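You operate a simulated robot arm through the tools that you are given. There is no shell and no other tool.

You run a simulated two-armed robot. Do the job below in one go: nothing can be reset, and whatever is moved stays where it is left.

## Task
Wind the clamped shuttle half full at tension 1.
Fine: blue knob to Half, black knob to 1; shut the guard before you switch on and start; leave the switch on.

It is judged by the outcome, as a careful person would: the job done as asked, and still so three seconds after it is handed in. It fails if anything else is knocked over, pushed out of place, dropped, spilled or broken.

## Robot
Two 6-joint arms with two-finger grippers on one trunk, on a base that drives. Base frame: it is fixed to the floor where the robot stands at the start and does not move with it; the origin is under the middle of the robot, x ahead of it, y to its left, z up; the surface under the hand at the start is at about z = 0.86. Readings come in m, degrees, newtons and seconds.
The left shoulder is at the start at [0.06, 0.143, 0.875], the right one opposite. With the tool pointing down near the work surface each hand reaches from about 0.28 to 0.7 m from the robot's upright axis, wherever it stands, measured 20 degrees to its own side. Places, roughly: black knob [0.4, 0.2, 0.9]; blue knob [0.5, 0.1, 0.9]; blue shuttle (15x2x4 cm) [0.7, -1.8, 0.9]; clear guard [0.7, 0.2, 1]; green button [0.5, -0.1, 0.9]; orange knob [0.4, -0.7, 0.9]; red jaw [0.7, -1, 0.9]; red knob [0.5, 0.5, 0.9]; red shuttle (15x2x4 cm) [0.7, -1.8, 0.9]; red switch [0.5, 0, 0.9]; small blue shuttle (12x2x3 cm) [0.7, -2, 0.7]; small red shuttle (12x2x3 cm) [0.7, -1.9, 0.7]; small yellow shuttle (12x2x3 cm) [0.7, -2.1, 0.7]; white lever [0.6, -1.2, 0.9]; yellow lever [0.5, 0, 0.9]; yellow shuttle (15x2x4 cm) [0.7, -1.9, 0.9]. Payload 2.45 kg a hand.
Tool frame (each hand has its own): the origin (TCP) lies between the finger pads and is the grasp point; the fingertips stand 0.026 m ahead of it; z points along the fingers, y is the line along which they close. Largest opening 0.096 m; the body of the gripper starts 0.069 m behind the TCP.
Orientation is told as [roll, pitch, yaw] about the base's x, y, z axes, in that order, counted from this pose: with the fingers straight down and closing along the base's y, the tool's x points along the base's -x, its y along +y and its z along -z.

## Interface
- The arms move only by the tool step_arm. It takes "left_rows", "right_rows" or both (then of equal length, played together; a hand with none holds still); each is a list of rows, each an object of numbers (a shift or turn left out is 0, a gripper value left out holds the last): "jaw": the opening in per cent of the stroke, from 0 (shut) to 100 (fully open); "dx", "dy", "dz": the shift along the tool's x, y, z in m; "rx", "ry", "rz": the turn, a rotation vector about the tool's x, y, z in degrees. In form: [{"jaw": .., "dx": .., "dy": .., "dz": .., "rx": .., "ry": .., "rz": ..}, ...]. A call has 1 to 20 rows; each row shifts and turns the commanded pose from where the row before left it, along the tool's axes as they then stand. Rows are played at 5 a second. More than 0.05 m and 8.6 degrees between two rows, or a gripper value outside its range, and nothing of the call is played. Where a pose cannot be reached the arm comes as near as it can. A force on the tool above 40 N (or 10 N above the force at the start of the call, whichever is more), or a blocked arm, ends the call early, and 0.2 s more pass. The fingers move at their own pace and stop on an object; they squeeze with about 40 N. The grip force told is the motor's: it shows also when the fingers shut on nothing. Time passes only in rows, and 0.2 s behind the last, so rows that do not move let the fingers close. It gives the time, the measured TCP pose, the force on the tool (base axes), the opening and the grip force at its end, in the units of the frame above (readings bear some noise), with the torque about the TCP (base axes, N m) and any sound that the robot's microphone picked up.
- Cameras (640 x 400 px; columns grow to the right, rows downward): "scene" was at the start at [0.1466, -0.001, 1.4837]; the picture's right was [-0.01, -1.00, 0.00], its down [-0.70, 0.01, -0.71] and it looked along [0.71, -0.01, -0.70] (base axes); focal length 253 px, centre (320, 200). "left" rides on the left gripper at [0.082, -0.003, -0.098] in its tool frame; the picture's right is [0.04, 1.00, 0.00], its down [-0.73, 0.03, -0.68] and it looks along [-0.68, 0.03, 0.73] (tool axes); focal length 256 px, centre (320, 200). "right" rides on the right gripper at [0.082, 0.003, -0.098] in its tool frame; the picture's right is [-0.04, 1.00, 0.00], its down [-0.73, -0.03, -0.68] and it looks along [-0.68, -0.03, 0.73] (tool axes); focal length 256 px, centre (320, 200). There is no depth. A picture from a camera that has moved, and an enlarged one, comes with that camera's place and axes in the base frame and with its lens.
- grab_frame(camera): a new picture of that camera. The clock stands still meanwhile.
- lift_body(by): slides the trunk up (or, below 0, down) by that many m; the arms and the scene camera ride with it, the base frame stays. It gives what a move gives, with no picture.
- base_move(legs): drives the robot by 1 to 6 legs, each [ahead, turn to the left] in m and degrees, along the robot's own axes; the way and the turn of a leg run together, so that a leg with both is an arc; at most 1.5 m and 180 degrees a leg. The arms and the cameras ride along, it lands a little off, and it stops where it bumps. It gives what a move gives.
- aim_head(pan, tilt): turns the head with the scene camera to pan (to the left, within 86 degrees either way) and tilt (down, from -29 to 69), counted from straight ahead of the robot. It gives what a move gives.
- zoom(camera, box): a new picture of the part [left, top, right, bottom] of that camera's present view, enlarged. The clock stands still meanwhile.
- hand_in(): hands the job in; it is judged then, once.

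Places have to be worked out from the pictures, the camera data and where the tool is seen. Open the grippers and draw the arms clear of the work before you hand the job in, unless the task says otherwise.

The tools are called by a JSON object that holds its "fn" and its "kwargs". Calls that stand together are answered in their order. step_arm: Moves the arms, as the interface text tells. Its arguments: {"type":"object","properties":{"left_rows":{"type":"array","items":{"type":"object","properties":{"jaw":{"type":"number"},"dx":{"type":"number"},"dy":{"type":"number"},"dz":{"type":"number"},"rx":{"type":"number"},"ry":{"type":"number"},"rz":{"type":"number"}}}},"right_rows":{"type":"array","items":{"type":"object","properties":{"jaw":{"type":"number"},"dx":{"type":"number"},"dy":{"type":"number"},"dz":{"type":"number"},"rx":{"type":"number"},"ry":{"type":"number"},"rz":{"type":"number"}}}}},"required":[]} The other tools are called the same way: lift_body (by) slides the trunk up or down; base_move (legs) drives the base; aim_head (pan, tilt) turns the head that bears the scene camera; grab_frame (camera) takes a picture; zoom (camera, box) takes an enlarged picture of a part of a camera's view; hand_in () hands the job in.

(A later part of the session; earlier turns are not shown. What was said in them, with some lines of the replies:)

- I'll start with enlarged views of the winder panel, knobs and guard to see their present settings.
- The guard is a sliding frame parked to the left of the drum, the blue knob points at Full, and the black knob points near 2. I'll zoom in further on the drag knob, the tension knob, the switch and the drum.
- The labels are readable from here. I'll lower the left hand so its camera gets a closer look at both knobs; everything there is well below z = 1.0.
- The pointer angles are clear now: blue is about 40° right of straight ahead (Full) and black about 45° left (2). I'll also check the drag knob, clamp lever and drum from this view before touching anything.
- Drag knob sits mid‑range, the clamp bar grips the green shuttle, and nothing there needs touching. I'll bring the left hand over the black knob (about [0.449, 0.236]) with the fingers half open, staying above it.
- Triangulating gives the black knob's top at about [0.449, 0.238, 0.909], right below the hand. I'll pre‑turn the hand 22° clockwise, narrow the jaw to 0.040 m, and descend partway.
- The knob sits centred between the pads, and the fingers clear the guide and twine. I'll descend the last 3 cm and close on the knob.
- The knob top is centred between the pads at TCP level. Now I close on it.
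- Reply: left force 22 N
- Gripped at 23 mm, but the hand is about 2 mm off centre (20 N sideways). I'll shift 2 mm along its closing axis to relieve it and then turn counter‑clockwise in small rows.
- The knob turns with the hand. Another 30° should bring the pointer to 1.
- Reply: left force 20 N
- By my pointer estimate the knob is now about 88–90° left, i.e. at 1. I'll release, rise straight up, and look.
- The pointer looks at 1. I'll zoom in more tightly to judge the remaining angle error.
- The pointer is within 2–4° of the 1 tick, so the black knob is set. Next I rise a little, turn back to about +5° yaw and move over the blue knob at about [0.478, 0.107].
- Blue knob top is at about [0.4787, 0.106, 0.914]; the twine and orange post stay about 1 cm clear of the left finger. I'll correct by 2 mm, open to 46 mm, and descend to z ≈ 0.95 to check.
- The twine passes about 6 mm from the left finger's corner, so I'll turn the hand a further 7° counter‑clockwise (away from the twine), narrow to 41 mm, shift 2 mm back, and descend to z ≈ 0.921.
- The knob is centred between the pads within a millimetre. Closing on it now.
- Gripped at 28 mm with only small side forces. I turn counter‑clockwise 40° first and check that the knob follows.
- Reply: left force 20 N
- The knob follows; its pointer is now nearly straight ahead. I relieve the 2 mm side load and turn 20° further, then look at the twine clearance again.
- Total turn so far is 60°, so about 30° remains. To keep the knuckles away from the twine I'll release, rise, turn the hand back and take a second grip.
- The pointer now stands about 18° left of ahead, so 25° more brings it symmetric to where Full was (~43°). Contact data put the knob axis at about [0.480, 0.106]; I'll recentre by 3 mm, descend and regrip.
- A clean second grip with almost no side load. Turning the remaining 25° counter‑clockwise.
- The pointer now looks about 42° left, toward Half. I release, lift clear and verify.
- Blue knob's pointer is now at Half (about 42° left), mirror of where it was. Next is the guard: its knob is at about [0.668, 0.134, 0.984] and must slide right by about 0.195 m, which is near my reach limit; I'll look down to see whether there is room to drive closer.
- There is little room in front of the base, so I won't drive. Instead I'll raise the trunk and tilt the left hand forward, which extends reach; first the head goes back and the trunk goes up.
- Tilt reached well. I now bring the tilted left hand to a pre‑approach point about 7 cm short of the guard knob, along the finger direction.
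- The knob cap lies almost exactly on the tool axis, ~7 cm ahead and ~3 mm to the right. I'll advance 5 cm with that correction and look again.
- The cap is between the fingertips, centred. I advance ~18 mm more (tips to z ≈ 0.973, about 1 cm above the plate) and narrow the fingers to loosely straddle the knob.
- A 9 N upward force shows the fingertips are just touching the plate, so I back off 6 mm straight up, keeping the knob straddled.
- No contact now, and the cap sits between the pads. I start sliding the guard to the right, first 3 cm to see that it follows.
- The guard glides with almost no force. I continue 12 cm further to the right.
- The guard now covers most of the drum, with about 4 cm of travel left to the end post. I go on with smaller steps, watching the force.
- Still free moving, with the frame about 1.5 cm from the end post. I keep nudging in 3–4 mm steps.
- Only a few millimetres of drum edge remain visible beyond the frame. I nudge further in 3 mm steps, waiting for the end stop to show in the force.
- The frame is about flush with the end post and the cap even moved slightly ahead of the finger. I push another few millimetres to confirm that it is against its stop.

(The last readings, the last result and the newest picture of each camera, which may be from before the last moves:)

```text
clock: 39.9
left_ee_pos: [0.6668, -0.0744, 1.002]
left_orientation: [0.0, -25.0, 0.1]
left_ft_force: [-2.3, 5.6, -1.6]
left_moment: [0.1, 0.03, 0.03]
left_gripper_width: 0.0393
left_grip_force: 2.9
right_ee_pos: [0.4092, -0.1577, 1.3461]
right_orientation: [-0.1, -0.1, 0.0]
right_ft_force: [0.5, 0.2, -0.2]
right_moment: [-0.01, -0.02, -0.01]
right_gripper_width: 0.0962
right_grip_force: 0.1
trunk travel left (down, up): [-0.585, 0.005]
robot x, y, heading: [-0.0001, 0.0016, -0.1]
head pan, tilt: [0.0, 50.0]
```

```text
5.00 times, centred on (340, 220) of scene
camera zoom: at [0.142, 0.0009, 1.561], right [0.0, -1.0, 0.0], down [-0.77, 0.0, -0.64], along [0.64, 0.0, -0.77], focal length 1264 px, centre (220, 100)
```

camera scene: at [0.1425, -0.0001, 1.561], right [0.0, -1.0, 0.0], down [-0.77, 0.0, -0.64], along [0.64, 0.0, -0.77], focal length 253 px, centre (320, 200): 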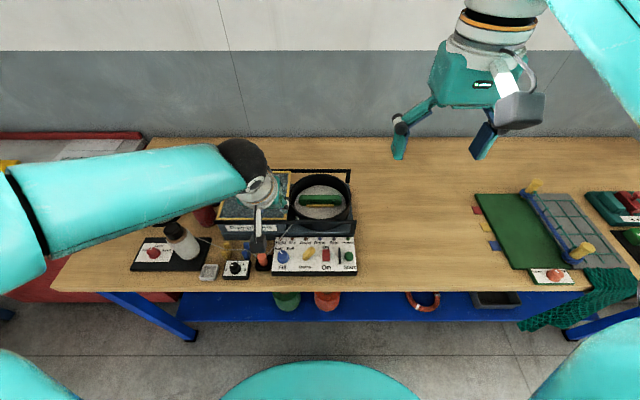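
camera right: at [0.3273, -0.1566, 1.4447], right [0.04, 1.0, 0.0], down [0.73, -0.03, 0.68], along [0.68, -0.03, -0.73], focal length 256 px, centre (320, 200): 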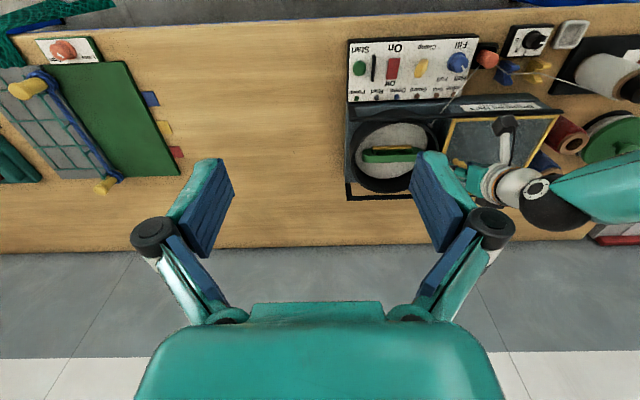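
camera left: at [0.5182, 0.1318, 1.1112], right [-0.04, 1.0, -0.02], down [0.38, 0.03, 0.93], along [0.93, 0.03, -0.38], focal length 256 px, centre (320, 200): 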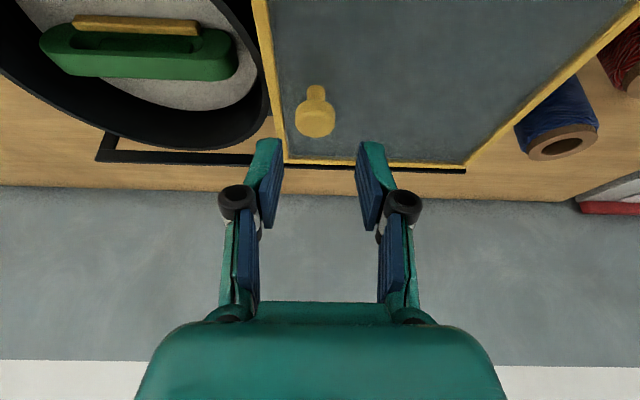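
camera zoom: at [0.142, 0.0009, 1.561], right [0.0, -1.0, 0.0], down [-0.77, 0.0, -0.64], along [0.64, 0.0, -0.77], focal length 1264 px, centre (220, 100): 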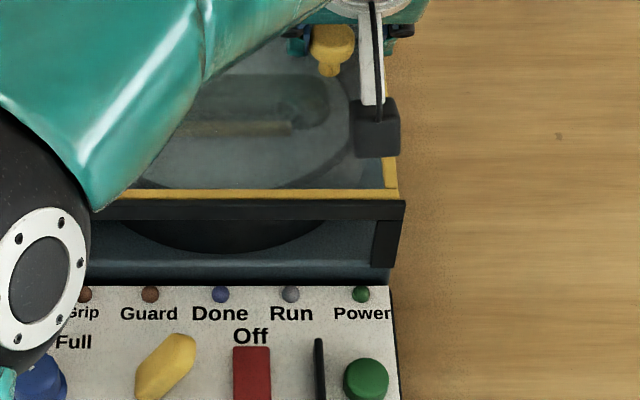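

The side force rises to 5.6 N and the fingers spread slightly: the guard is hard against its stop, fully shut. I centre on the knob again and withdraw along the finger axis, then back away from the winder.

{"fn": "step_arm", "kwargs": {"left_rows": [{"dy": 0.004}, {"jaw": 45}, {"dz": -0.02}, {"dz": -0.03}, {"dz": -0.04}, {"dz": -0.04}]}}

{"fn": "grab_frame", "kwargs": {"camera": "left"}}

{"fn": "grab_frame", "kwargs": {"camera": "scene"}}

```text
clock: 41.3
left_ee_pos: [0.6117, -0.0708, 1.1232]
left_orientation: [0.0, -25.0, 0.1]
left_ft_force: [0.2, -0.9, 0.1]
left_moment: [0.01, -0.03, 0.01]
left_gripper_width: 0.0434
left_grip_force: 0.1
right_ee_pos: [0.4081, -0.1584, 1.3465]
right_orientation: [0.1, 0.0, -0.1]
right_ft_force: [-0.2, 0.1, 0.3]
right_moment: [0.01, -0.04, -0.01]
right_gripper_width: 0.0962
right_grip_force: 0.0
trunk travel left (down, up): [-0.585, 0.005]
robot x, y, heading: [-0.0005, 0.0001, -0.1]
head pan, tilt: [0.0, 50.0]
```

```text
taken
camera left: at [0.4966, -0.0748, 1.1772], right [-0.04, 1.0, -0.02], down [0.38, 0.03, 0.93], along [0.93, 0.03, -0.38], focal length 256 px, centre (320, 200)
```

left: 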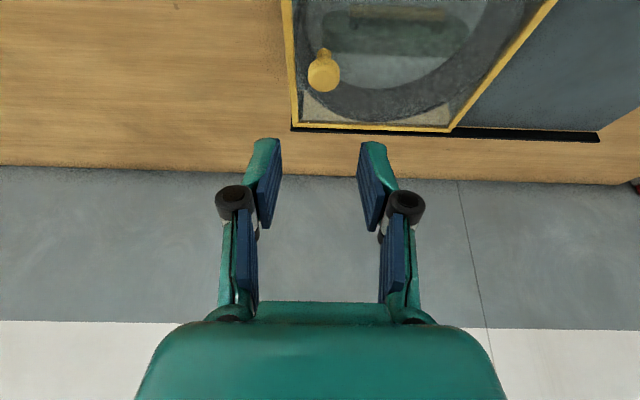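

```text
taken
camera scene: at [0.141, 0.0002, 1.5611], right [0.0, -1.0, 0.0], down [-0.77, 0.0, -0.64], along [0.64, 0.0, -0.77], focal length 253 px, centre (320, 200)
```

scene: 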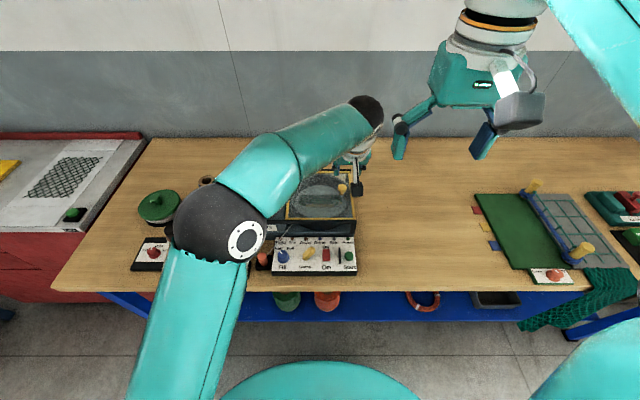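

The guard is shut over the drum. I move the left arm back up and away to its own side, level the hand, and then lower the trunk to its original height.

{"fn": "step_arm", "kwargs": {"left_rows": [{"dx": 0.012, "dy": 0.036, "dz": -0.0194}, {"dx": 0.012, "dy": 0.036, "dz": -0.0194}, {"dx": 0.012, "dy": 0.036, "dz": -0.0194}, {"dx": 0.012, "dy": 0.036, "dz": -0.0194}, {"dx": 0.012, "dy": 0.036, "dz": -0.0194}, {"dx": 0.012, "dy": 0.036, "dz": -0.0194}, {"dx": 0.012, "dy": 0.036, "dz": -0.0194}, {"dx": 0.012, "dy": 0.036, "dz": -0.0194}, {"ry": 8.4}, {"ry": 8.4}, {"ry": 8.2}, {"dz": -0.04}, {"dz": -0.04}]}}

{"fn": "lift_body", "kwargs": {"by": -0.085}}

{"fn": "aim_head", "kwargs": {"pan": 0, "tilt": 45}}

{"fn": "grab_frame", "kwargs": {"camera": "scene"}}

{"fn": "zoom", "kwargs": {"camera": "scene", "box": [190, 170, 370, 310]}}

{"fn": "grab_frame", "kwargs": {"camera": "right"}}

```text
clock: 44.1
left_ee_pos: [0.4595, 0.2121, 1.2985]
left_orientation: [0.0, 0.1, 0.2]
left_ft_force: [-0.1, 0.2, 0.1]
left_moment: [-0.01, 0.05, -0.02]
left_gripper_width: 0.0432
left_grip_force: 0.1
right_ee_pos: [0.4091, -0.1595, 1.3471]
right_orientation: [0.0, 0.2, 0.1]
right_ft_force: [0.1, -1.2, 0.1]
right_moment: [0.02, 0.0, 0.01]
right_gripper_width: 0.096
right_grip_force: 0.0
trunk travel left (down, up): [-0.585, 0.005]
robot x, y, heading: [-0.0007, -0.0031, 0.1]
head pan, tilt: [0.0, 50.0]
```

```text
clock: 45.3
left_ee_pos: [0.4598, 0.2133, 1.2139]
left_orientation: [0.0, 0.0, 0.1]
left_ft_force: [-0.3, 0.0, 0.1]
left_moment: [0.0, -0.03, 0.01]
left_gripper_width: 0.0433
left_grip_force: 0.1
right_ee_pos: [0.4091, -0.1589, 1.2618]
right_orientation: [0.1, 0.0, 0.0]
right_ft_force: [0.5, -0.5, 0.1]
right_moment: [0.02, 0.02, 0.0]
right_gripper_width: 0.096
right_grip_force: 0.1
trunk travel left (down, up): [-0.5, 0.09]
robot x, y, heading: [0.0031, -0.0028, 0.1]
head pan, tilt: [0.0, 50.0]
```

```text
clock: 46.0
left_ee_pos: [0.4577, 0.2139, 1.2134]
left_orientation: [0.0, 0.0, 0.1]
left_ft_force: [-0.3, -0.7, -0.8]
left_moment: [-0.01, -0.02, 0.02]
left_gripper_width: 0.043
left_grip_force: 0.1
right_ee_pos: [0.4087, -0.1584, 1.2625]
right_orientation: [-0.1, 0.0, 0.0]
right_ft_force: [-0.2, -0.1, 0.4]
right_moment: [-0.01, 0.01, 0.02]
right_gripper_width: 0.096
right_grip_force: 0.0
trunk travel left (down, up): [-0.5, 0.09]
robot x, y, heading: [-0.0022, -0.0019, -0.1]
head pan, tilt: [0.0, 45.0]
```

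```text
taken
camera scene: at [0.1463, 0.0001, 1.4829], right [0.0, -1.0, 0.0], down [-0.71, 0.0, -0.71], along [0.71, 0.0, -0.71], focal length 253 px, centre (320, 200)
```

scene: 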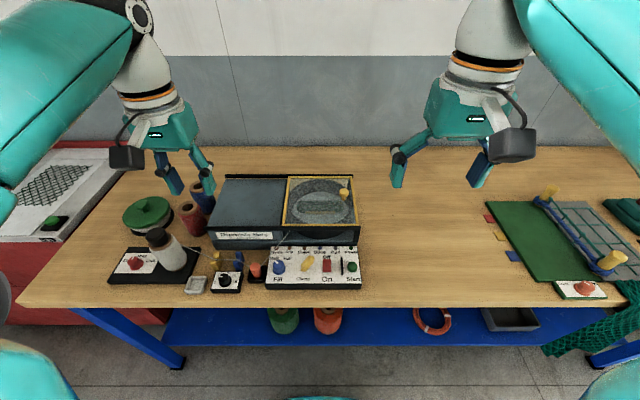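

```text
2.86 times, centred on (280, 240) of scene
camera zoom: at [0.1463, 0.0001, 1.4829], right [0.0, -1.0, 0.0], down [-0.71, 0.0, -0.71], along [0.71, 0.0, -0.71], focal length 722 px, centre (434, 86)
```

zoom: 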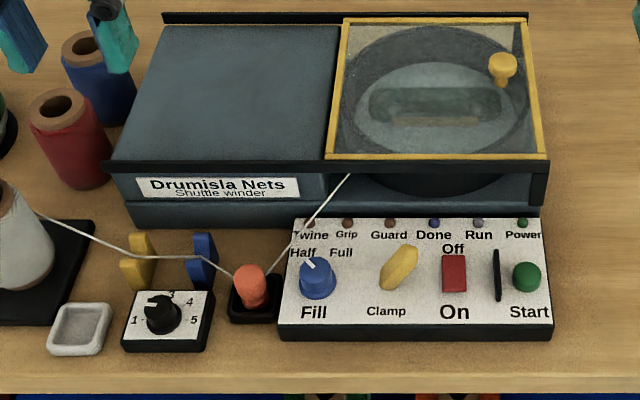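

```text
taken
camera right: at [0.3274, -0.1566, 1.3597], right [0.04, 1.0, 0.0], down [0.73, -0.03, 0.68], along [0.68, -0.03, -0.73], focal length 256 px, centre (320, 200)
```

right: 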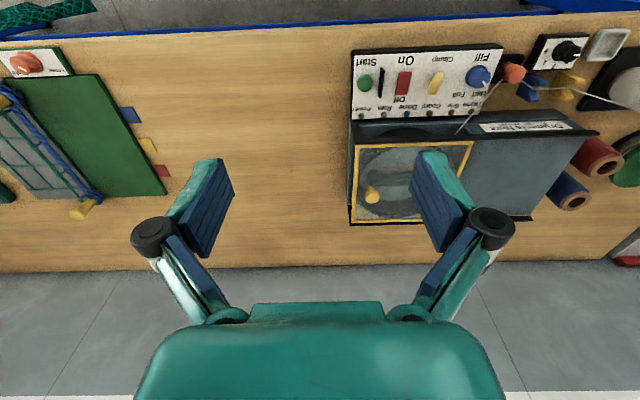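

Guard shut, both knobs set, twine intact. Next I close the right fingers and bring the right hand above the red switch (about [0.485, -0.02]) for a close look.

{"fn": "step_arm", "kwargs": {"right_rows": [{"jaw": 0, "dx": -0.0094, "dy": 0.0197, "dz": 0.032}, {"dx": -0.0094, "dy": 0.0197, "dz": 0.032}, {"dx": -0.0094, "dy": 0.0197, "dz": 0.032}, {"dx": -0.0094, "dy": 0.0197, "dz": 0.032}, {"dx": -0.0094, "dy": 0.0197, "dz": 0.032}, {"dx": -0.0094, "dy": 0.0197, "dz": 0.032}, {"dx": -0.0094, "dy": 0.0197, "dz": 0.032}, {}]}}

{"fn": "grab_frame", "kwargs": {"camera": "right"}}

{"fn": "zoom", "kwargs": {"camera": "right", "box": [220, 20, 420, 160]}}

{"fn": "zoom", "kwargs": {"camera": "left", "box": [80, 0, 280, 110]}}

```text
clock: 47.8
left_ee_pos: [0.4576, 0.2135, 1.2138]
left_orientation: [0.1, 0.1, 0.0]
left_ft_force: [-0.1, -0.2, 0.6]
left_moment: [0.0, 0.0, 0.0]
left_gripper_width: 0.0434
left_grip_force: 0.1
right_ee_pos: [0.474, -0.022, 1.0399]
right_orientation: [0.0, 0.0, 0.0]
right_ft_force: [0.7, -0.4, 0.7]
right_moment: [0.0, -0.02, -0.03]
right_gripper_width: 0.0
right_grip_force: 28.4
trunk travel left (down, up): [-0.5, 0.09]
robot x, y, heading: [-0.0036, 0.0028, -0.4]
head pan, tilt: [0.0, 45.0]
```

```text
taken
camera right: at [0.3929, -0.0192, 1.1371], right [0.04, 1.0, 0.0], down [0.73, -0.03, 0.68], along [0.68, -0.03, -0.73], focal length 256 px, centre (320, 200)
```

right: 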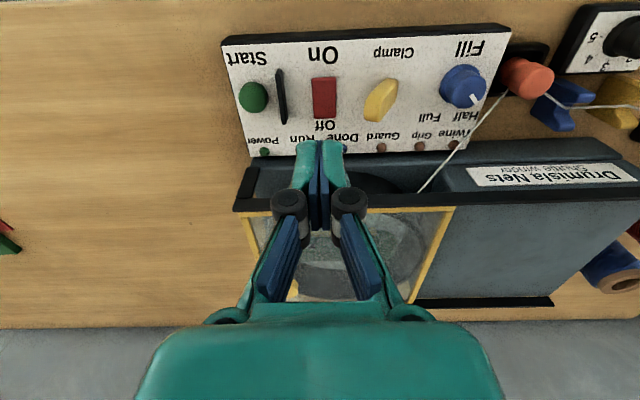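

```text
2.86 times, centred on (320, 90) of right
camera zoom: at [0.3929, -0.0192, 1.1371], right [0.04, 1.0, 0.0], down [0.73, -0.03, 0.68], along [0.68, -0.03, -0.73], focal length 731 px, centre (320, 514)
```

zoom: 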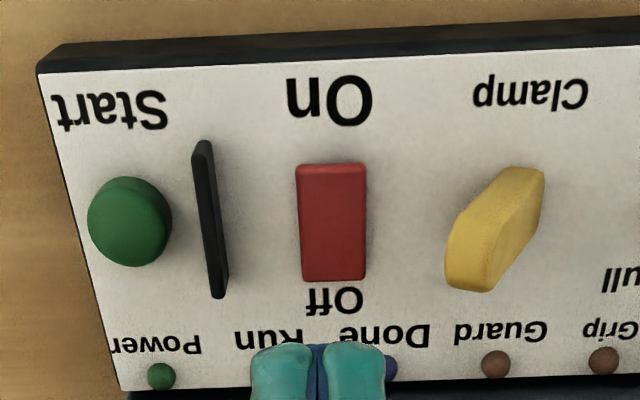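

```text
3.20 times, centred on (180, 55) of left
camera zoom: at [0.3773, 0.2092, 1.3115], right [-0.04, 1.0, 0.0], down [0.73, 0.03, 0.68], along [0.68, 0.03, -0.73], focal length 819 px, centre (768, 664)
```

zoom: 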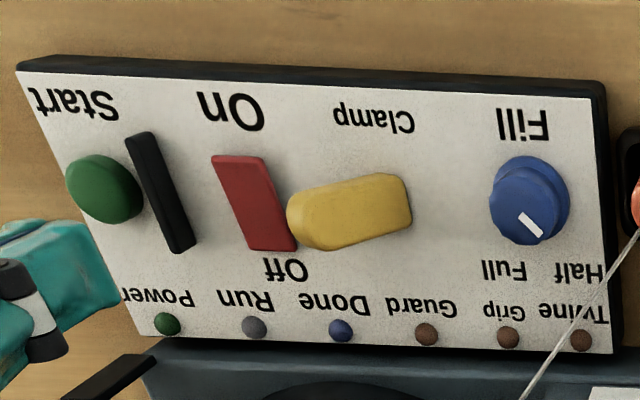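

The red rocker spans x ≈ 0.469–0.505 at y ≈ -0.019, with "On" at the near end. I go above its near end and descend to a few centimetres above it.

{"fn": "step_arm", "kwargs": {"right_rows": [{"dx": 0.004, "dy": 0.003, "dz": 0.03}, {"dz": 0.03}, {"dz": 0.025}, {}]}}

{"fn": "zoom", "kwargs": {"camera": "right", "box": [200, 60, 440, 210]}}

{"fn": "zoom", "kwargs": {"camera": "scene", "box": [250, 225, 370, 310]}}

{"fn": "zoom", "kwargs": {"camera": "left", "box": [80, 0, 280, 110]}}

```text
clock: 48.8
left_ee_pos: [0.4583, 0.2135, 1.2142]
left_orientation: [0.1, 0.0, 0.1]
left_ft_force: [-0.1, 0.3, -0.3]
left_moment: [0.01, 0.02, 0.0]
left_gripper_width: 0.0432
left_grip_force: 0.2
right_ee_pos: [0.4696, -0.0185, 0.9516]
right_orientation: [0.0, 0.1, 0.0]
right_ft_force: [-0.5, 0.3, 0.3]
right_moment: [0.02, -0.02, 0.01]
right_gripper_width: 0.0
right_grip_force: 28.6
trunk travel left (down, up): [-0.5, 0.09]
robot x, y, heading: [-0.0005, 0.0026, -0.1]
head pan, tilt: [0.0, 45.0]
```

```text
2.67 times, centred on (320, 135) of right
camera zoom: at [0.3879, -0.0164, 1.05], right [0.04, 1.0, 0.0], down [0.73, -0.03, 0.68], along [0.68, -0.03, -0.73], focal length 683 px, centre (320, 373)
```

zoom: 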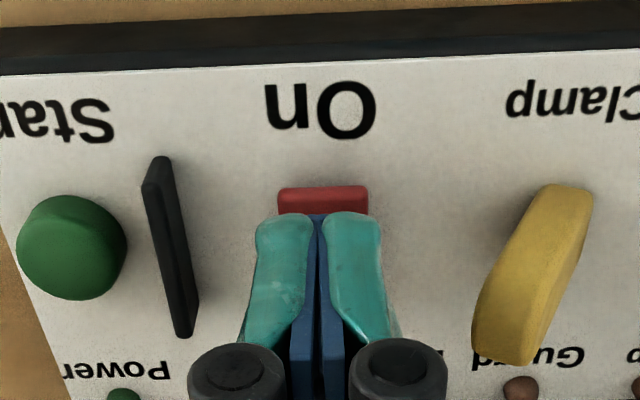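

```text
4.71 times, centred on (310, 268) of scene
camera zoom: at [0.146, 0.0001, 1.483], right [0.0, -1.0, 0.0], down [-0.71, 0.0, -0.71], along [0.71, 0.0, -0.71], focal length 1190 px, centre (367, -118)
```

zoom: 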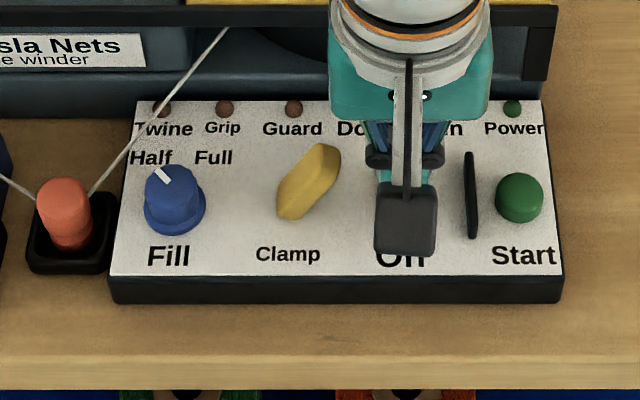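

```text
3.20 times, centred on (180, 55) of left
camera zoom: at [0.3776, 0.2094, 1.3114], right [-0.04, 1.0, 0.0], down [0.73, 0.03, 0.68], along [0.68, 0.03, -0.73], focal length 819 px, centre (768, 664)
```

zoom: 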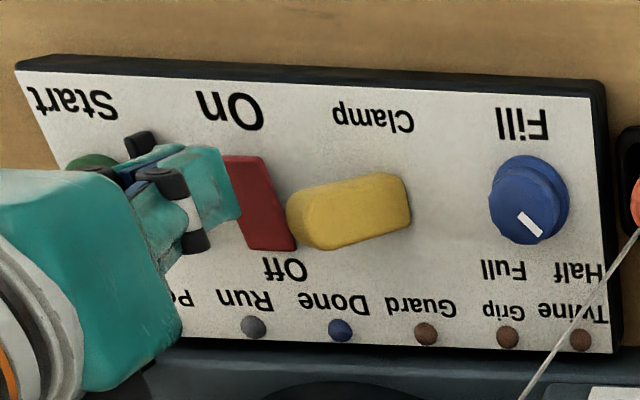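

The fingertips are aligned with the near half of the rocker. I descend in small steps until contact.

{"fn": "step_arm", "kwargs": {"right_rows": [{"dz": 0.006, "dx": -0.002}, {"dz": 0.005}, {"dz": 0.005}]}}

{"fn": "zoom", "kwargs": {"camera": "right", "box": [200, 60, 440, 210]}}

{"fn": "zoom", "kwargs": {"camera": "left", "box": [80, 0, 280, 110]}}

```text
clock: 49.6
left_ee_pos: [0.4587, 0.2126, 1.2144]
left_orientation: [0.0, 0.0, 0.1]
left_ft_force: [-0.1, -0.9, 1.1]
left_moment: [0.01, 0.04, -0.04]
left_gripper_width: 0.0433
left_grip_force: 0.1
right_ee_pos: [0.4731, -0.0178, 0.9367]
right_orientation: [0.1, -0.1, 0.1]
right_ft_force: [0.3, -0.5, 0.9]
right_moment: [0.03, 0.01, -0.01]
right_gripper_width: 0.0
right_grip_force: 28.6
trunk travel left (down, up): [-0.5, 0.09]
robot x, y, heading: [-0.0026, 0.0011, -0.1]
head pan, tilt: [0.0, 45.0]
```

```text
2.67 times, centred on (320, 135) of right
camera zoom: at [0.3912, -0.0162, 1.0345], right [0.04, 1.0, 0.0], down [0.73, -0.03, 0.68], along [0.68, -0.03, -0.73], focal length 683 px, centre (320, 373)
```

zoom: 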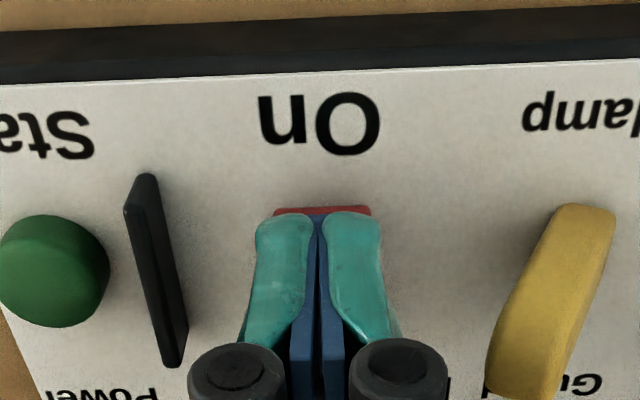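

```text
3.20 times, centred on (180, 55) of left
camera zoom: at [0.3781, 0.2095, 1.3112], right [-0.04, 1.0, 0.0], down [0.73, 0.03, 0.68], along [0.68, 0.03, -0.73], focal length 819 px, centre (768, 664)
```

zoom: 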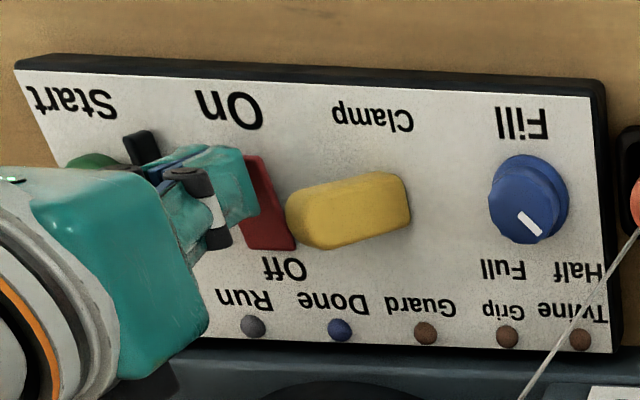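

Tips are at z ≈ 0.911, just above the rocker's raised near end. I press down in 3 mm steps.

{"fn": "step_arm", "kwargs": {"right_rows": [{"dz": 0.003}, {"dz": 0.003}, {"dz": 0.003}]}}

{"fn": "zoom", "kwargs": {"camera": "left", "box": [80, 0, 280, 110]}}

```text
clock: 50.4
left_ee_pos: [0.4577, 0.2129, 1.2142]
left_orientation: [0.1, 0.0, 0.0]
left_ft_force: [0.4, -0.3, -0.9]
left_moment: [-0.01, 0.0, 0.02]
left_gripper_width: 0.0433
left_grip_force: 0.0
right_ee_pos: [0.4731, -0.0207, 0.9277]
right_orientation: [0.0, 0.0, -0.1]
right_ft_force: [-1.0, 0.1, 4.1]
right_moment: [0.0, 0.02, 0.05]
right_gripper_width: 0.0059
right_grip_force: 28.3
trunk travel left (down, up): [-0.5, 0.09]
robot x, y, heading: [0.002, 0.0002, -0.0]
head pan, tilt: [0.0, 45.0]
```

```text
3.20 times, centred on (180, 55) of left
camera zoom: at [0.3774, 0.2095, 1.3115], right [-0.04, 1.0, 0.0], down [0.73, 0.03, 0.68], along [0.68, 0.03, -0.73], focal length 819 px, centre (768, 664)
```

zoom: 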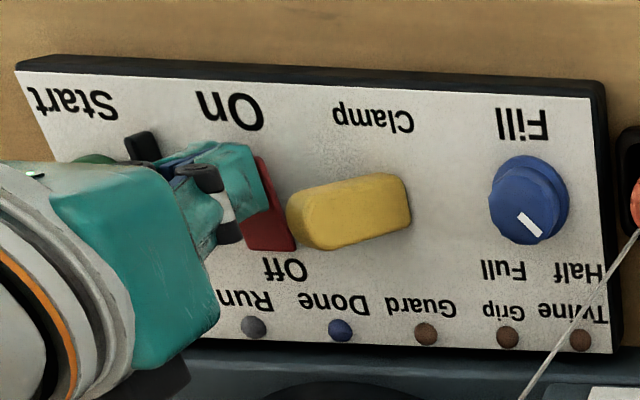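

First contact: 4 N at tip height ≈ 0.902. I press a few millimetres more.

{"fn": "step_arm", "kwargs": {"right_rows": [{"dz": 0.002}, {"dz": 0.002}, {"dz": 0.002}]}}

{"fn": "zoom", "kwargs": {"camera": "left", "box": [80, 0, 280, 110]}}

{"fn": "zoom", "kwargs": {"camera": "right", "box": [200, 60, 440, 210]}}

```text
clock: 51.2
left_ee_pos: [0.4563, 0.2132, 1.2152]
left_orientation: [0.0, -0.2, 0.1]
left_ft_force: [0.7, -1.5, -0.4]
left_moment: [-0.02, -0.04, -0.02]
left_gripper_width: 0.0431
left_grip_force: 0.1
right_ee_pos: [0.4719, -0.0197, 0.9257]
right_orientation: [0.1, -0.5, 0.0]
right_ft_force: [-1.3, -4.2, 27.1]
right_moment: [-0.07, -0.27, 0.07]
right_gripper_width: 0.0061
right_grip_force: 28.0
trunk travel left (down, up): [-0.5, 0.09]
robot x, y, heading: [0.0003, 0.0013, -0.3]
head pan, tilt: [0.0, 45.0]
```

```text
3.20 times, centred on (180, 55) of left
camera zoom: at [0.3755, 0.2092, 1.3125], right [-0.04, 1.0, 0.0], down [0.73, 0.03, 0.68], along [0.68, 0.03, -0.73], focal length 819 px, centre (768, 664)
```

zoom: 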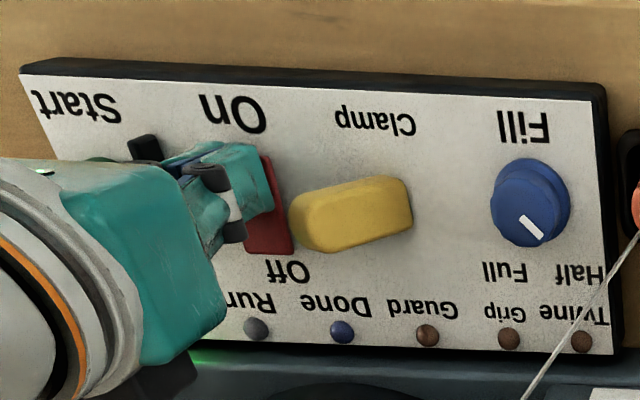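

```text
2.67 times, centred on (320, 135) of right
camera zoom: at [0.3899, -0.0164, 1.0227], right [0.04, 1.0, 0.0], down [0.73, -0.03, 0.68], along [0.68, -0.03, -0.73], focal length 683 px, centre (320, 373)
```

zoom: 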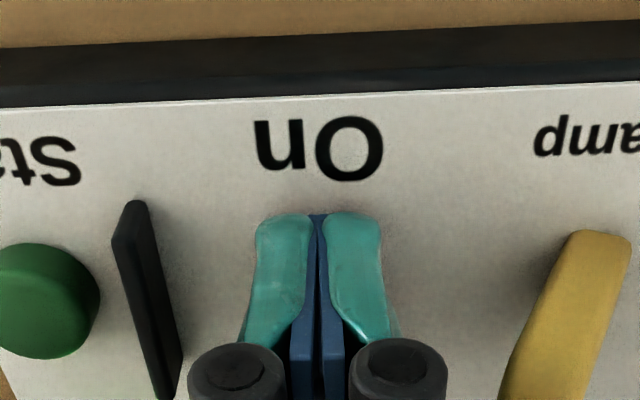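

A green glow appears beside the Power lamp and the force has bottomed out at 27 N, so the rocker seems to have gone to On. I lift off and check.

{"fn": "step_arm", "kwargs": {"right_rows": [{"dz": -0.01}, {"dz": -0.03}, {"dz": -0.04}, {"dz": -0.02, "dy": -0.03}]}}

{"fn": "zoom", "kwargs": {"camera": "left", "box": [80, 0, 280, 110]}}

{"fn": "zoom", "kwargs": {"camera": "right", "box": [220, 20, 420, 160]}}

{"fn": "zoom", "kwargs": {"camera": "scene", "box": [250, 225, 370, 310]}}

```text
clock: 52.2
left_ee_pos: [0.4589, 0.213, 1.2133]
left_orientation: [0.0, 0.1, 0.1]
left_ft_force: [0.2, -0.6, 0.1]
left_moment: [0.01, -0.05, 0.0]
left_gripper_width: 0.0428
left_grip_force: 0.1
right_ee_pos: [0.471, -0.0496, 1.0216]
right_orientation: [0.0, 0.1, 0.0]
right_ft_force: [-0.1, 0.1, -0.5]
right_moment: [0.04, 0.02, 0.0]
right_gripper_width: 0.0001
right_grip_force: 28.8
trunk travel left (down, up): [-0.5, 0.09]
robot x, y, heading: [0.0008, -0.0001, -0.0]
head pan, tilt: [0.0, 45.0]
```

```text
3.20 times, centred on (180, 55) of left
camera zoom: at [0.3774, 0.2085, 1.3116], right [-0.04, 1.0, 0.0], down [0.73, 0.03, 0.68], along [0.68, 0.03, -0.73], focal length 819 px, centre (768, 664)
```

zoom: 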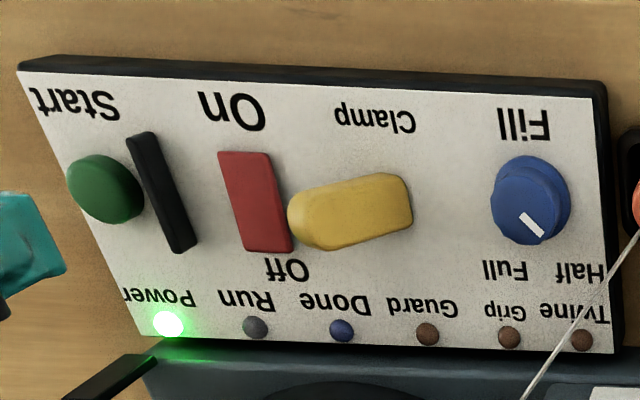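

```text
2.86 times, centred on (320, 90) of right
camera zoom: at [0.3896, -0.0473, 1.1195], right [0.04, 1.0, 0.0], down [0.73, -0.03, 0.68], along [0.68, -0.03, -0.73], focal length 731 px, centre (320, 514)
```

zoom: 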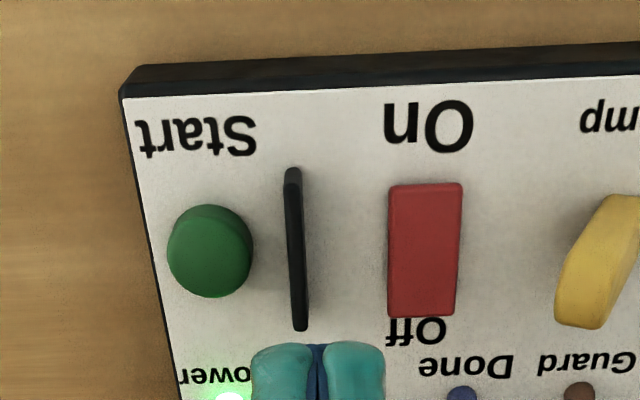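

```text
4.71 times, centred on (310, 268) of scene
camera zoom: at [0.1458, -0.001, 1.483], right [0.0, -1.0, 0.0], down [-0.71, 0.0, -0.71], along [0.71, 0.0, -0.71], focal length 1190 px, centre (367, -118)
```

zoom: 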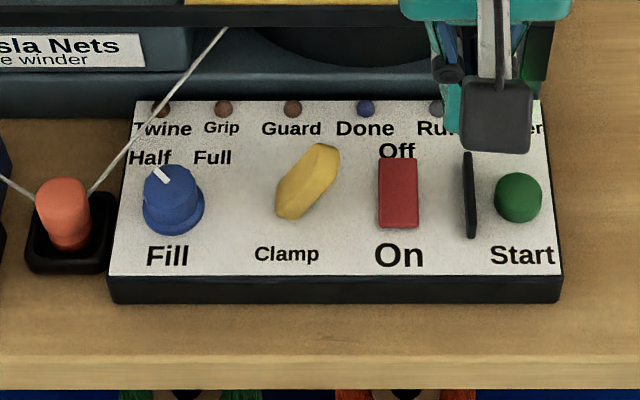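

Power lamp is lit, the rocker's near end is down, and no fault lamps (Twine, Grip, Guard) show. Next I move above the green Start button at about [0.482, -0.0845].

{"fn": "step_arm", "kwargs": {"right_rows": [{"dx": -0.011, "dy": -0.035}, {"dz": 0.03}, {"dz": 0.03}, {"dz": 0.008}, {}]}}

{"fn": "zoom", "kwargs": {"camera": "right", "box": [200, 60, 440, 210]}}

{"fn": "zoom", "kwargs": {"camera": "scene", "box": [290, 225, 390, 300]}}

{"fn": "zoom", "kwargs": {"camera": "left", "box": [60, 0, 260, 110]}}

```text
clock: 53.4
left_ee_pos: [0.4597, 0.2134, 1.2134]
left_orientation: [0.1, -0.1, 0.1]
left_ft_force: [0.9, -0.5, -0.2]
left_moment: [-0.02, 0.01, 0.03]
left_gripper_width: 0.043
left_grip_force: 0.1
right_ee_pos: [0.4832, -0.0842, 0.9538]
right_orientation: [0.0, 0.0, 0.0]
right_ft_force: [-0.3, -0.5, -0.8]
right_moment: [-0.02, 0.02, 0.01]
right_gripper_width: 0.0
right_grip_force: 29.0
trunk travel left (down, up): [-0.5, 0.09]
robot x, y, heading: [0.0004, -0.0006, 0.1]
head pan, tilt: [0.0, 45.0]
```

```text
2.67 times, centred on (320, 135) of right
camera zoom: at [0.4019, -0.0816, 1.0512], right [0.04, 1.0, 0.0], down [0.73, -0.03, 0.68], along [0.68, -0.03, -0.73], focal length 683 px, centre (320, 373)
```

zoom: 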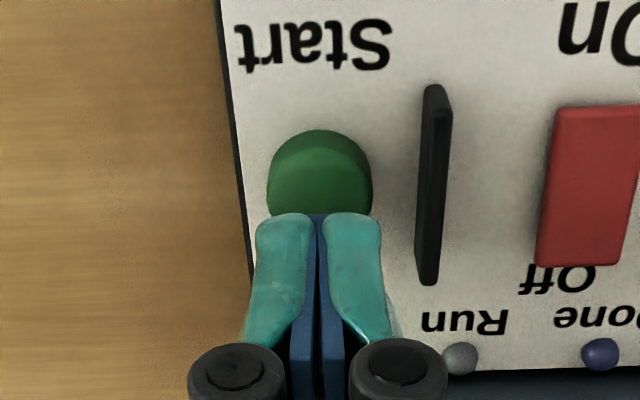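

```text
5.33 times, centred on (340, 262) of scene
camera zoom: at [0.1464, 0.0, 1.4829], right [0.0, -1.0, 0.0], down [-0.71, 0.0, -0.71], along [0.71, 0.0, -0.71], focal length 1348 px, centre (213, -133)
```

zoom: 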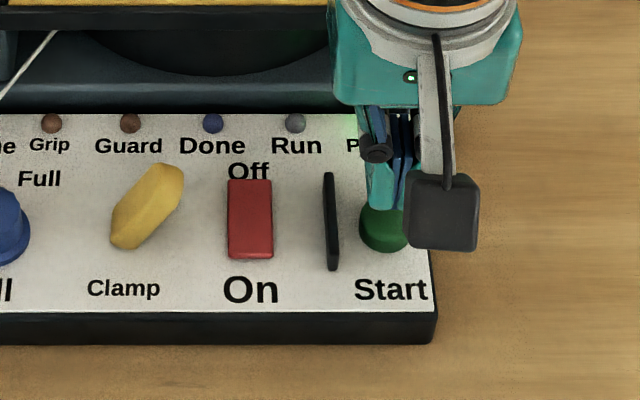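

```text
3.20 times, centred on (160, 55) of left
camera zoom: at [0.3779, 0.2094, 1.3113], right [-0.04, 1.0, 0.0], down [0.73, 0.03, 0.68], along [0.68, 0.03, -0.73], focal length 819 px, centre (832, 664)
```

zoom: 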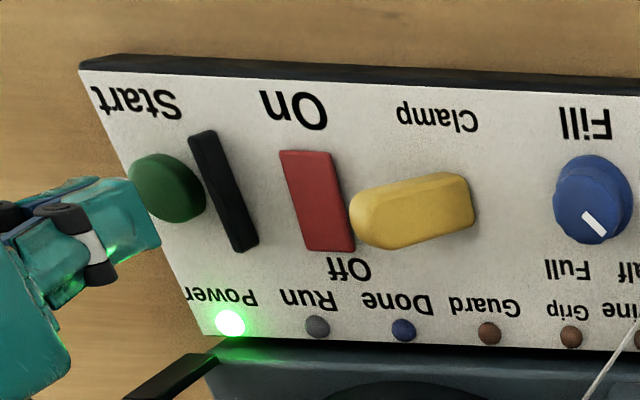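

The tool axis meets the button's centre. I press down in small steps.

{"fn": "step_arm", "kwargs": {"right_rows": [{"dz": 0.006}, {"dz": 0.005}, {"dz": 0.005}, {"dz": 0.004}]}}

{"fn": "zoom", "kwargs": {"camera": "left", "box": [60, 0, 260, 110]}}

```text
clock: 54.4
left_ee_pos: [0.4585, 0.2131, 1.2135]
left_orientation: [0.0, 0.0, 0.1]
left_ft_force: [0.3, 0.0, 0.0]
left_moment: [0.0, -0.02, 0.0]
left_gripper_width: 0.0434
left_grip_force: 0.0
right_ee_pos: [0.4832, -0.0839, 0.9342]
right_orientation: [0.0, 0.0, 0.0]
right_ft_force: [0.3, -0.5, 0.2]
right_moment: [-0.05, 0.0, -0.03]
right_gripper_width: 0.0003
right_grip_force: 28.3
trunk travel left (down, up): [-0.5, 0.09]
robot x, y, heading: [-0.0024, 0.0029, 0.1]
head pan, tilt: [0.0, 45.0]
```

```text
3.20 times, centred on (160, 55) of left
camera zoom: at [0.3779, 0.2095, 1.3113], right [-0.04, 1.0, 0.0], down [0.73, 0.03, 0.68], along [0.68, 0.03, -0.73], focal length 819 px, centre (832, 664)
```

zoom: 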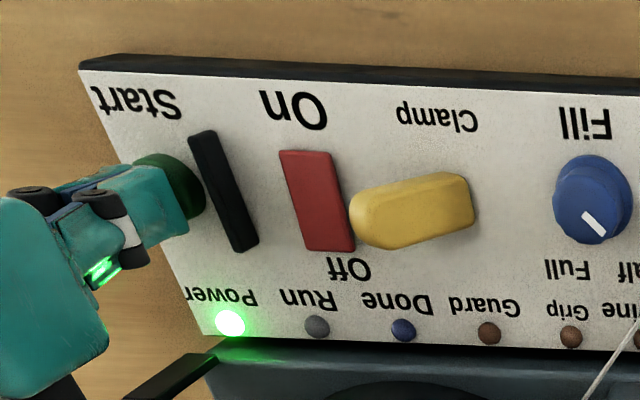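

No contact yet at tip height 0.908. I continue down in 3 mm steps, watching the force and the Run lamp.

{"fn": "step_arm", "kwargs": {"right_rows": [{"dz": 0.003}, {"dz": 0.003}, {"dz": 0.003}]}}

{"fn": "zoom", "kwargs": {"camera": "left", "box": [60, 0, 260, 110]}}

```text
clock: 55.2
left_ee_pos: [0.4591, 0.2123, 1.2144]
left_orientation: [0.1, -0.1, 0.1]
left_ft_force: [1.5, 1.0, 0.3]
left_moment: [0.01, 0.0, 0.03]
left_gripper_width: 0.0431
left_grip_force: 0.0
right_ee_pos: [0.4834, -0.0814, 0.925]
right_orientation: [0.0, 0.1, 0.0]
right_ft_force: [0.3, 0.0, 1.9]
right_moment: [-0.03, -0.02, -0.01]
right_gripper_width: 0.0
right_grip_force: 28.7
trunk travel left (down, up): [-0.5, 0.09]
robot x, y, heading: [-0.0006, -0.0, -0.2]
head pan, tilt: [0.0, 45.0]
heard: click
```

```text
3.20 times, centred on (160, 55) of left
camera zoom: at [0.3778, 0.2094, 1.3113], right [-0.04, 1.0, 0.0], down [0.73, 0.03, 0.68], along [0.68, 0.03, -0.73], focal length 819 px, centre (832, 664)
```

zoom: 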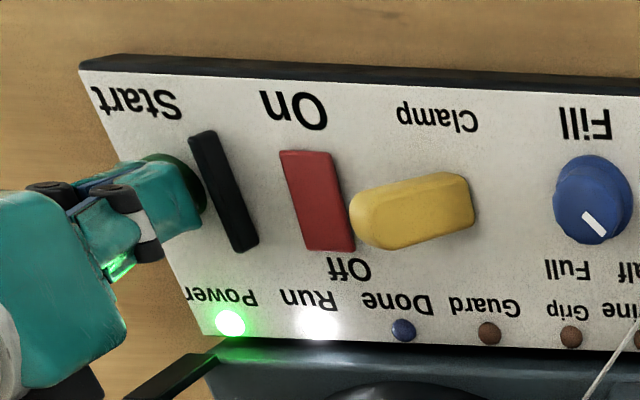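

A click was heard and the Run lamp is lit: winding has started. I lift the finger straight off the button and draw the right arm back.

{"fn": "step_arm", "kwargs": {"right_rows": [{"dz": -0.01}, {"dz": -0.03}, {"dz": -0.04}, {"dz": -0.04, "dy": -0.01, "dx": 0.008}, {"dz": -0.04, "dy": -0.015, "dx": 0.012}, {"dz": -0.04, "dy": -0.015, "dx": 0.012}]}}

{"fn": "zoom", "kwargs": {"camera": "scene", "box": [190, 170, 370, 310]}}

{"fn": "zoom", "kwargs": {"camera": "left", "box": [60, 0, 380, 200]}}

```text
clock: 56.6
left_ee_pos: [0.4576, 0.2123, 1.2135]
left_orientation: [0.0, 0.0, 0.1]
left_ft_force: [-1.1, -0.5, 0.4]
left_moment: [-0.04, 0.0, 0.0]
left_gripper_width: 0.0433
left_grip_force: 0.1
right_ee_pos: [0.4525, -0.122, 1.1236]
right_orientation: [0.1, 0.0, 0.0]
right_ft_force: [0.3, -1.0, 0.3]
right_moment: [0.04, -0.02, -0.06]
right_gripper_width: 0.0
right_grip_force: 28.1
trunk travel left (down, up): [-0.5, 0.09]
robot x, y, heading: [-0.0019, 0.001, 0.0]
head pan, tilt: [0.0, 45.0]
```

```text
2.86 times, centred on (280, 240) of scene
camera zoom: at [0.1454, -0.0001, 1.483], right [0.0, -1.0, 0.0], down [-0.71, 0.0, -0.71], along [0.71, 0.0, -0.71], focal length 722 px, centre (434, 86)
```

zoom: 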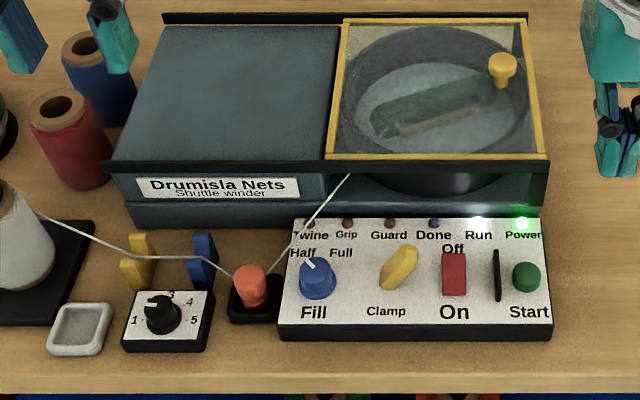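

```text
2.00 times, centred on (220, 100) of left
camera zoom: at [0.3771, 0.2093, 1.3116], right [-0.04, 1.0, 0.0], down [0.73, 0.03, 0.68], along [0.68, 0.03, -0.73], focal length 512 px, centre (520, 400)
```

zoom: 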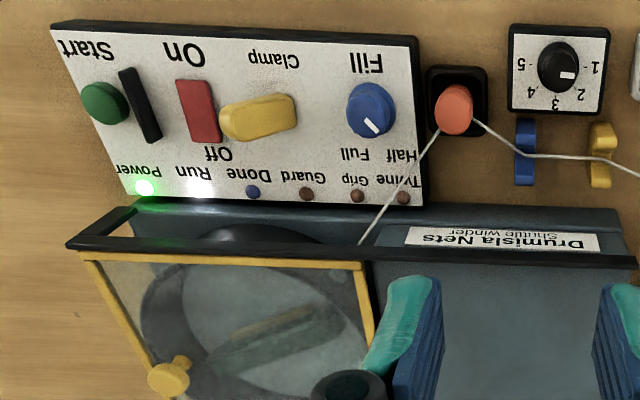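

The shuttle is turning under the guard with Run and Power lit. I park the right arm at its starting place, open both grippers, and let time pass until Done.

{"fn": "step_arm", "kwargs": {"right_rows": [{"jaw": 100, "dx": 0.01, "dy": -0.009, "dz": -0.035}, {"dx": 0.01, "dy": -0.009, "dz": -0.035}, {"dx": 0.01, "dy": -0.009, "dz": -0.035}, {"dx": 0.012, "dy": -0.009, "dz": -0.033}, {}, {}, {}, {}, {}, {}, {}, {}, {}, {}, {}, {}, {}, {}, {}, {}], "left_rows": [{"jaw": 100}, {}, {}, {}, {}, {}, {}, {}, {}, {}, {}, {}, {}, {}, {}, {}, {}, {}, {}, {}]}}

{"fn": "zoom", "kwargs": {"camera": "scene", "box": [190, 170, 370, 310]}}

```text
clock: 60.8
left_ee_pos: [0.4592, 0.2135, 1.2118]
left_orientation: [0.0, -0.1, 0.0]
left_ft_force: [1.3, -0.4, 0.2]
left_moment: [-0.01, -0.03, 0.0]
left_gripper_width: 0.0958
left_grip_force: 0.0
right_ee_pos: [0.4114, -0.1587, 1.2656]
right_orientation: [-0.1, -0.1, 0.0]
right_ft_force: [-0.4, 0.0, -0.3]
right_moment: [-0.02, 0.01, 0.01]
right_gripper_width: 0.0964
right_grip_force: 0.1
trunk travel left (down, up): [-0.5, 0.09]
robot x, y, heading: [-0.0002, 0.0015, -0.1]
head pan, tilt: [0.0, 45.0]
```

```text
2.86 times, centred on (280, 240) of scene
camera zoom: at [0.1462, 0.0001, 1.483], right [0.0, -1.0, 0.0], down [-0.71, 0.0, -0.71], along [0.71, 0.0, -0.71], focal length 722 px, centre (434, 86)
```

zoom: 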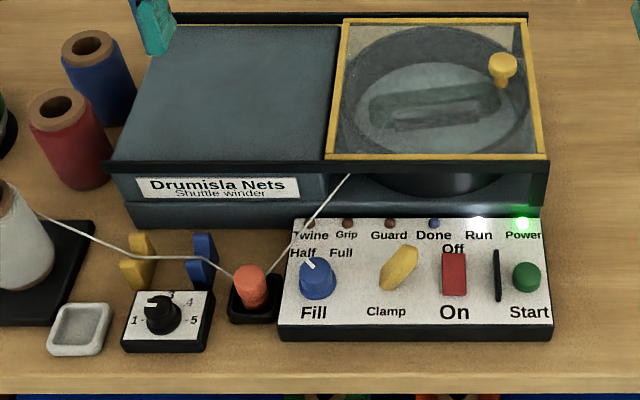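

Run is still lit and the shuttle is turning; both arms are clear with grippers open. I let more time pass.

{"fn": "step_arm", "kwargs": {"right_rows": [{}, {}, {}, {}, {}, {}, {}, {}, {}, {}, {}, {}, {}, {}, {}, {}, {}, {}, {}, {}]}}

{"fn": "zoom", "kwargs": {"camera": "scene", "box": [190, 170, 370, 310]}}

```text
clock: 65.0
left_ee_pos: [0.4586, 0.213, 1.2145]
left_orientation: [0.1, 0.0, 0.1]
left_ft_force: [-0.1, 0.7, 0.5]
left_moment: [0.03, -0.02, -0.03]
left_gripper_width: 0.096
left_grip_force: 0.2
right_ee_pos: [0.4109, -0.1571, 1.2651]
right_orientation: [0.0, -0.1, -0.1]
right_ft_force: [0.7, -0.3, 0.1]
right_moment: [-0.01, -0.04, 0.01]
right_gripper_width: 0.0961
right_grip_force: 0.0
trunk travel left (down, up): [-0.5, 0.09]
robot x, y, heading: [0.0006, -0.0002, 0.2]
head pan, tilt: [0.0, 45.0]
```

```text
2.86 times, centred on (280, 240) of scene
camera zoom: at [0.1462, 0.0001, 1.483], right [0.0, -1.0, 0.0], down [-0.71, 0.0, -0.71], along [0.71, 0.0, -0.71], focal length 722 px, centre (434, 86)
```

zoom: 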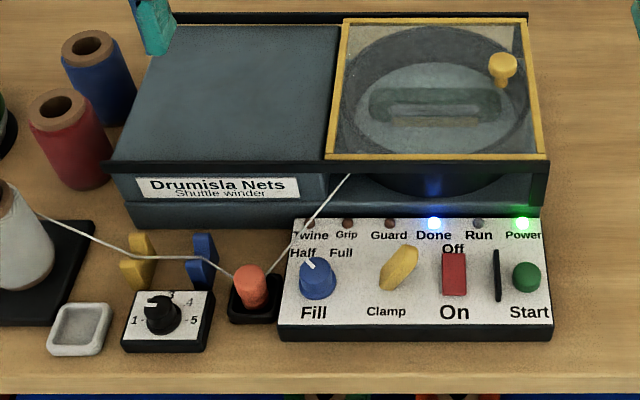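

The Done lamp is lit, Run is off, and Power is still on. I take one last look at the shuttle and the whole bench before handing in.

{"fn": "zoom", "kwargs": {"camera": "scene", "box": [270, 165, 370, 240]}}

{"fn": "grab_frame", "kwargs": {"camera": "scene"}}

{"fn": "grab_frame", "kwargs": {"camera": "left"}}

```text
5.33 times, centred on (320, 202) of scene
camera zoom: at [0.1462, 0.0001, 1.483], right [0.0, -1.0, 0.0], down [-0.71, 0.0, -0.71], along [0.71, 0.0, -0.71], focal length 1348 px, centre (320, 187)
```

zoom: 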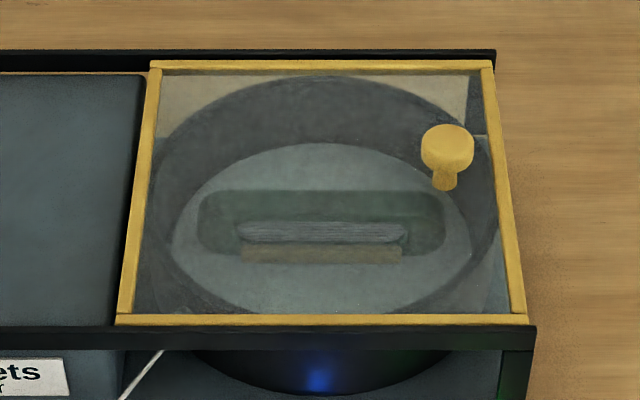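

```text
taken
camera scene: at [0.1462, 0.0001, 1.483], right [0.0, -1.0, 0.0], down [-0.71, 0.0, -0.71], along [0.71, 0.0, -0.71], focal length 253 px, centre (320, 200)
```

scene: 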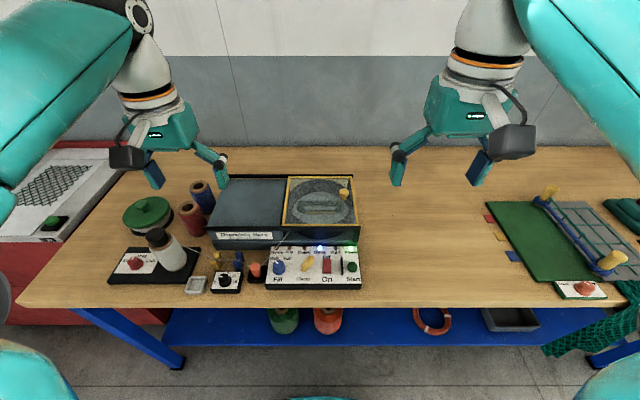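

```text
taken
camera left: at [0.3778, 0.2095, 1.3113], right [-0.04, 1.0, 0.0], down [0.73, 0.03, 0.68], along [0.68, 0.03, -0.73], focal length 256 px, centre (320, 200)
```

left: 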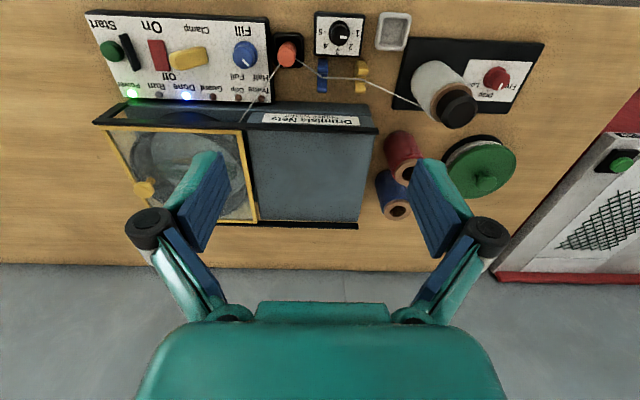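

The shuttle now carries wound twine, Done and Power are lit, the guard is shut, and the switch is on. Nothing else has moved and both arms are clear with open grippers, so I hand the job in.

{"fn": "hand_in", "kwargs": {}}

```text
The job is handed in.
```

The clamped shuttle has been wound at the Half setting at tension 1, and the job is handed in. The winder stopped by itself with the Done lamp lit, and twine is visible on the shuttle.

- **Black knob:** set to 1; its pointer is within about 2–4° of the mark.
- **Blue knob:** set to Half. It has no tick marks, so I turned it to mirror where Full had been.
- **Guard:** pushed fully shut against its stop before I switched on and pressed Start.
- **Switch:** left on, with the Power lamp lit. No Twine, Grip or Guard fault lamps came on.

I left the Drag knob and the Clamp lever as they were. The twine looked intact, and nothing else on the bench appeared to have moved. Both arms are clear of the work with grippers open.
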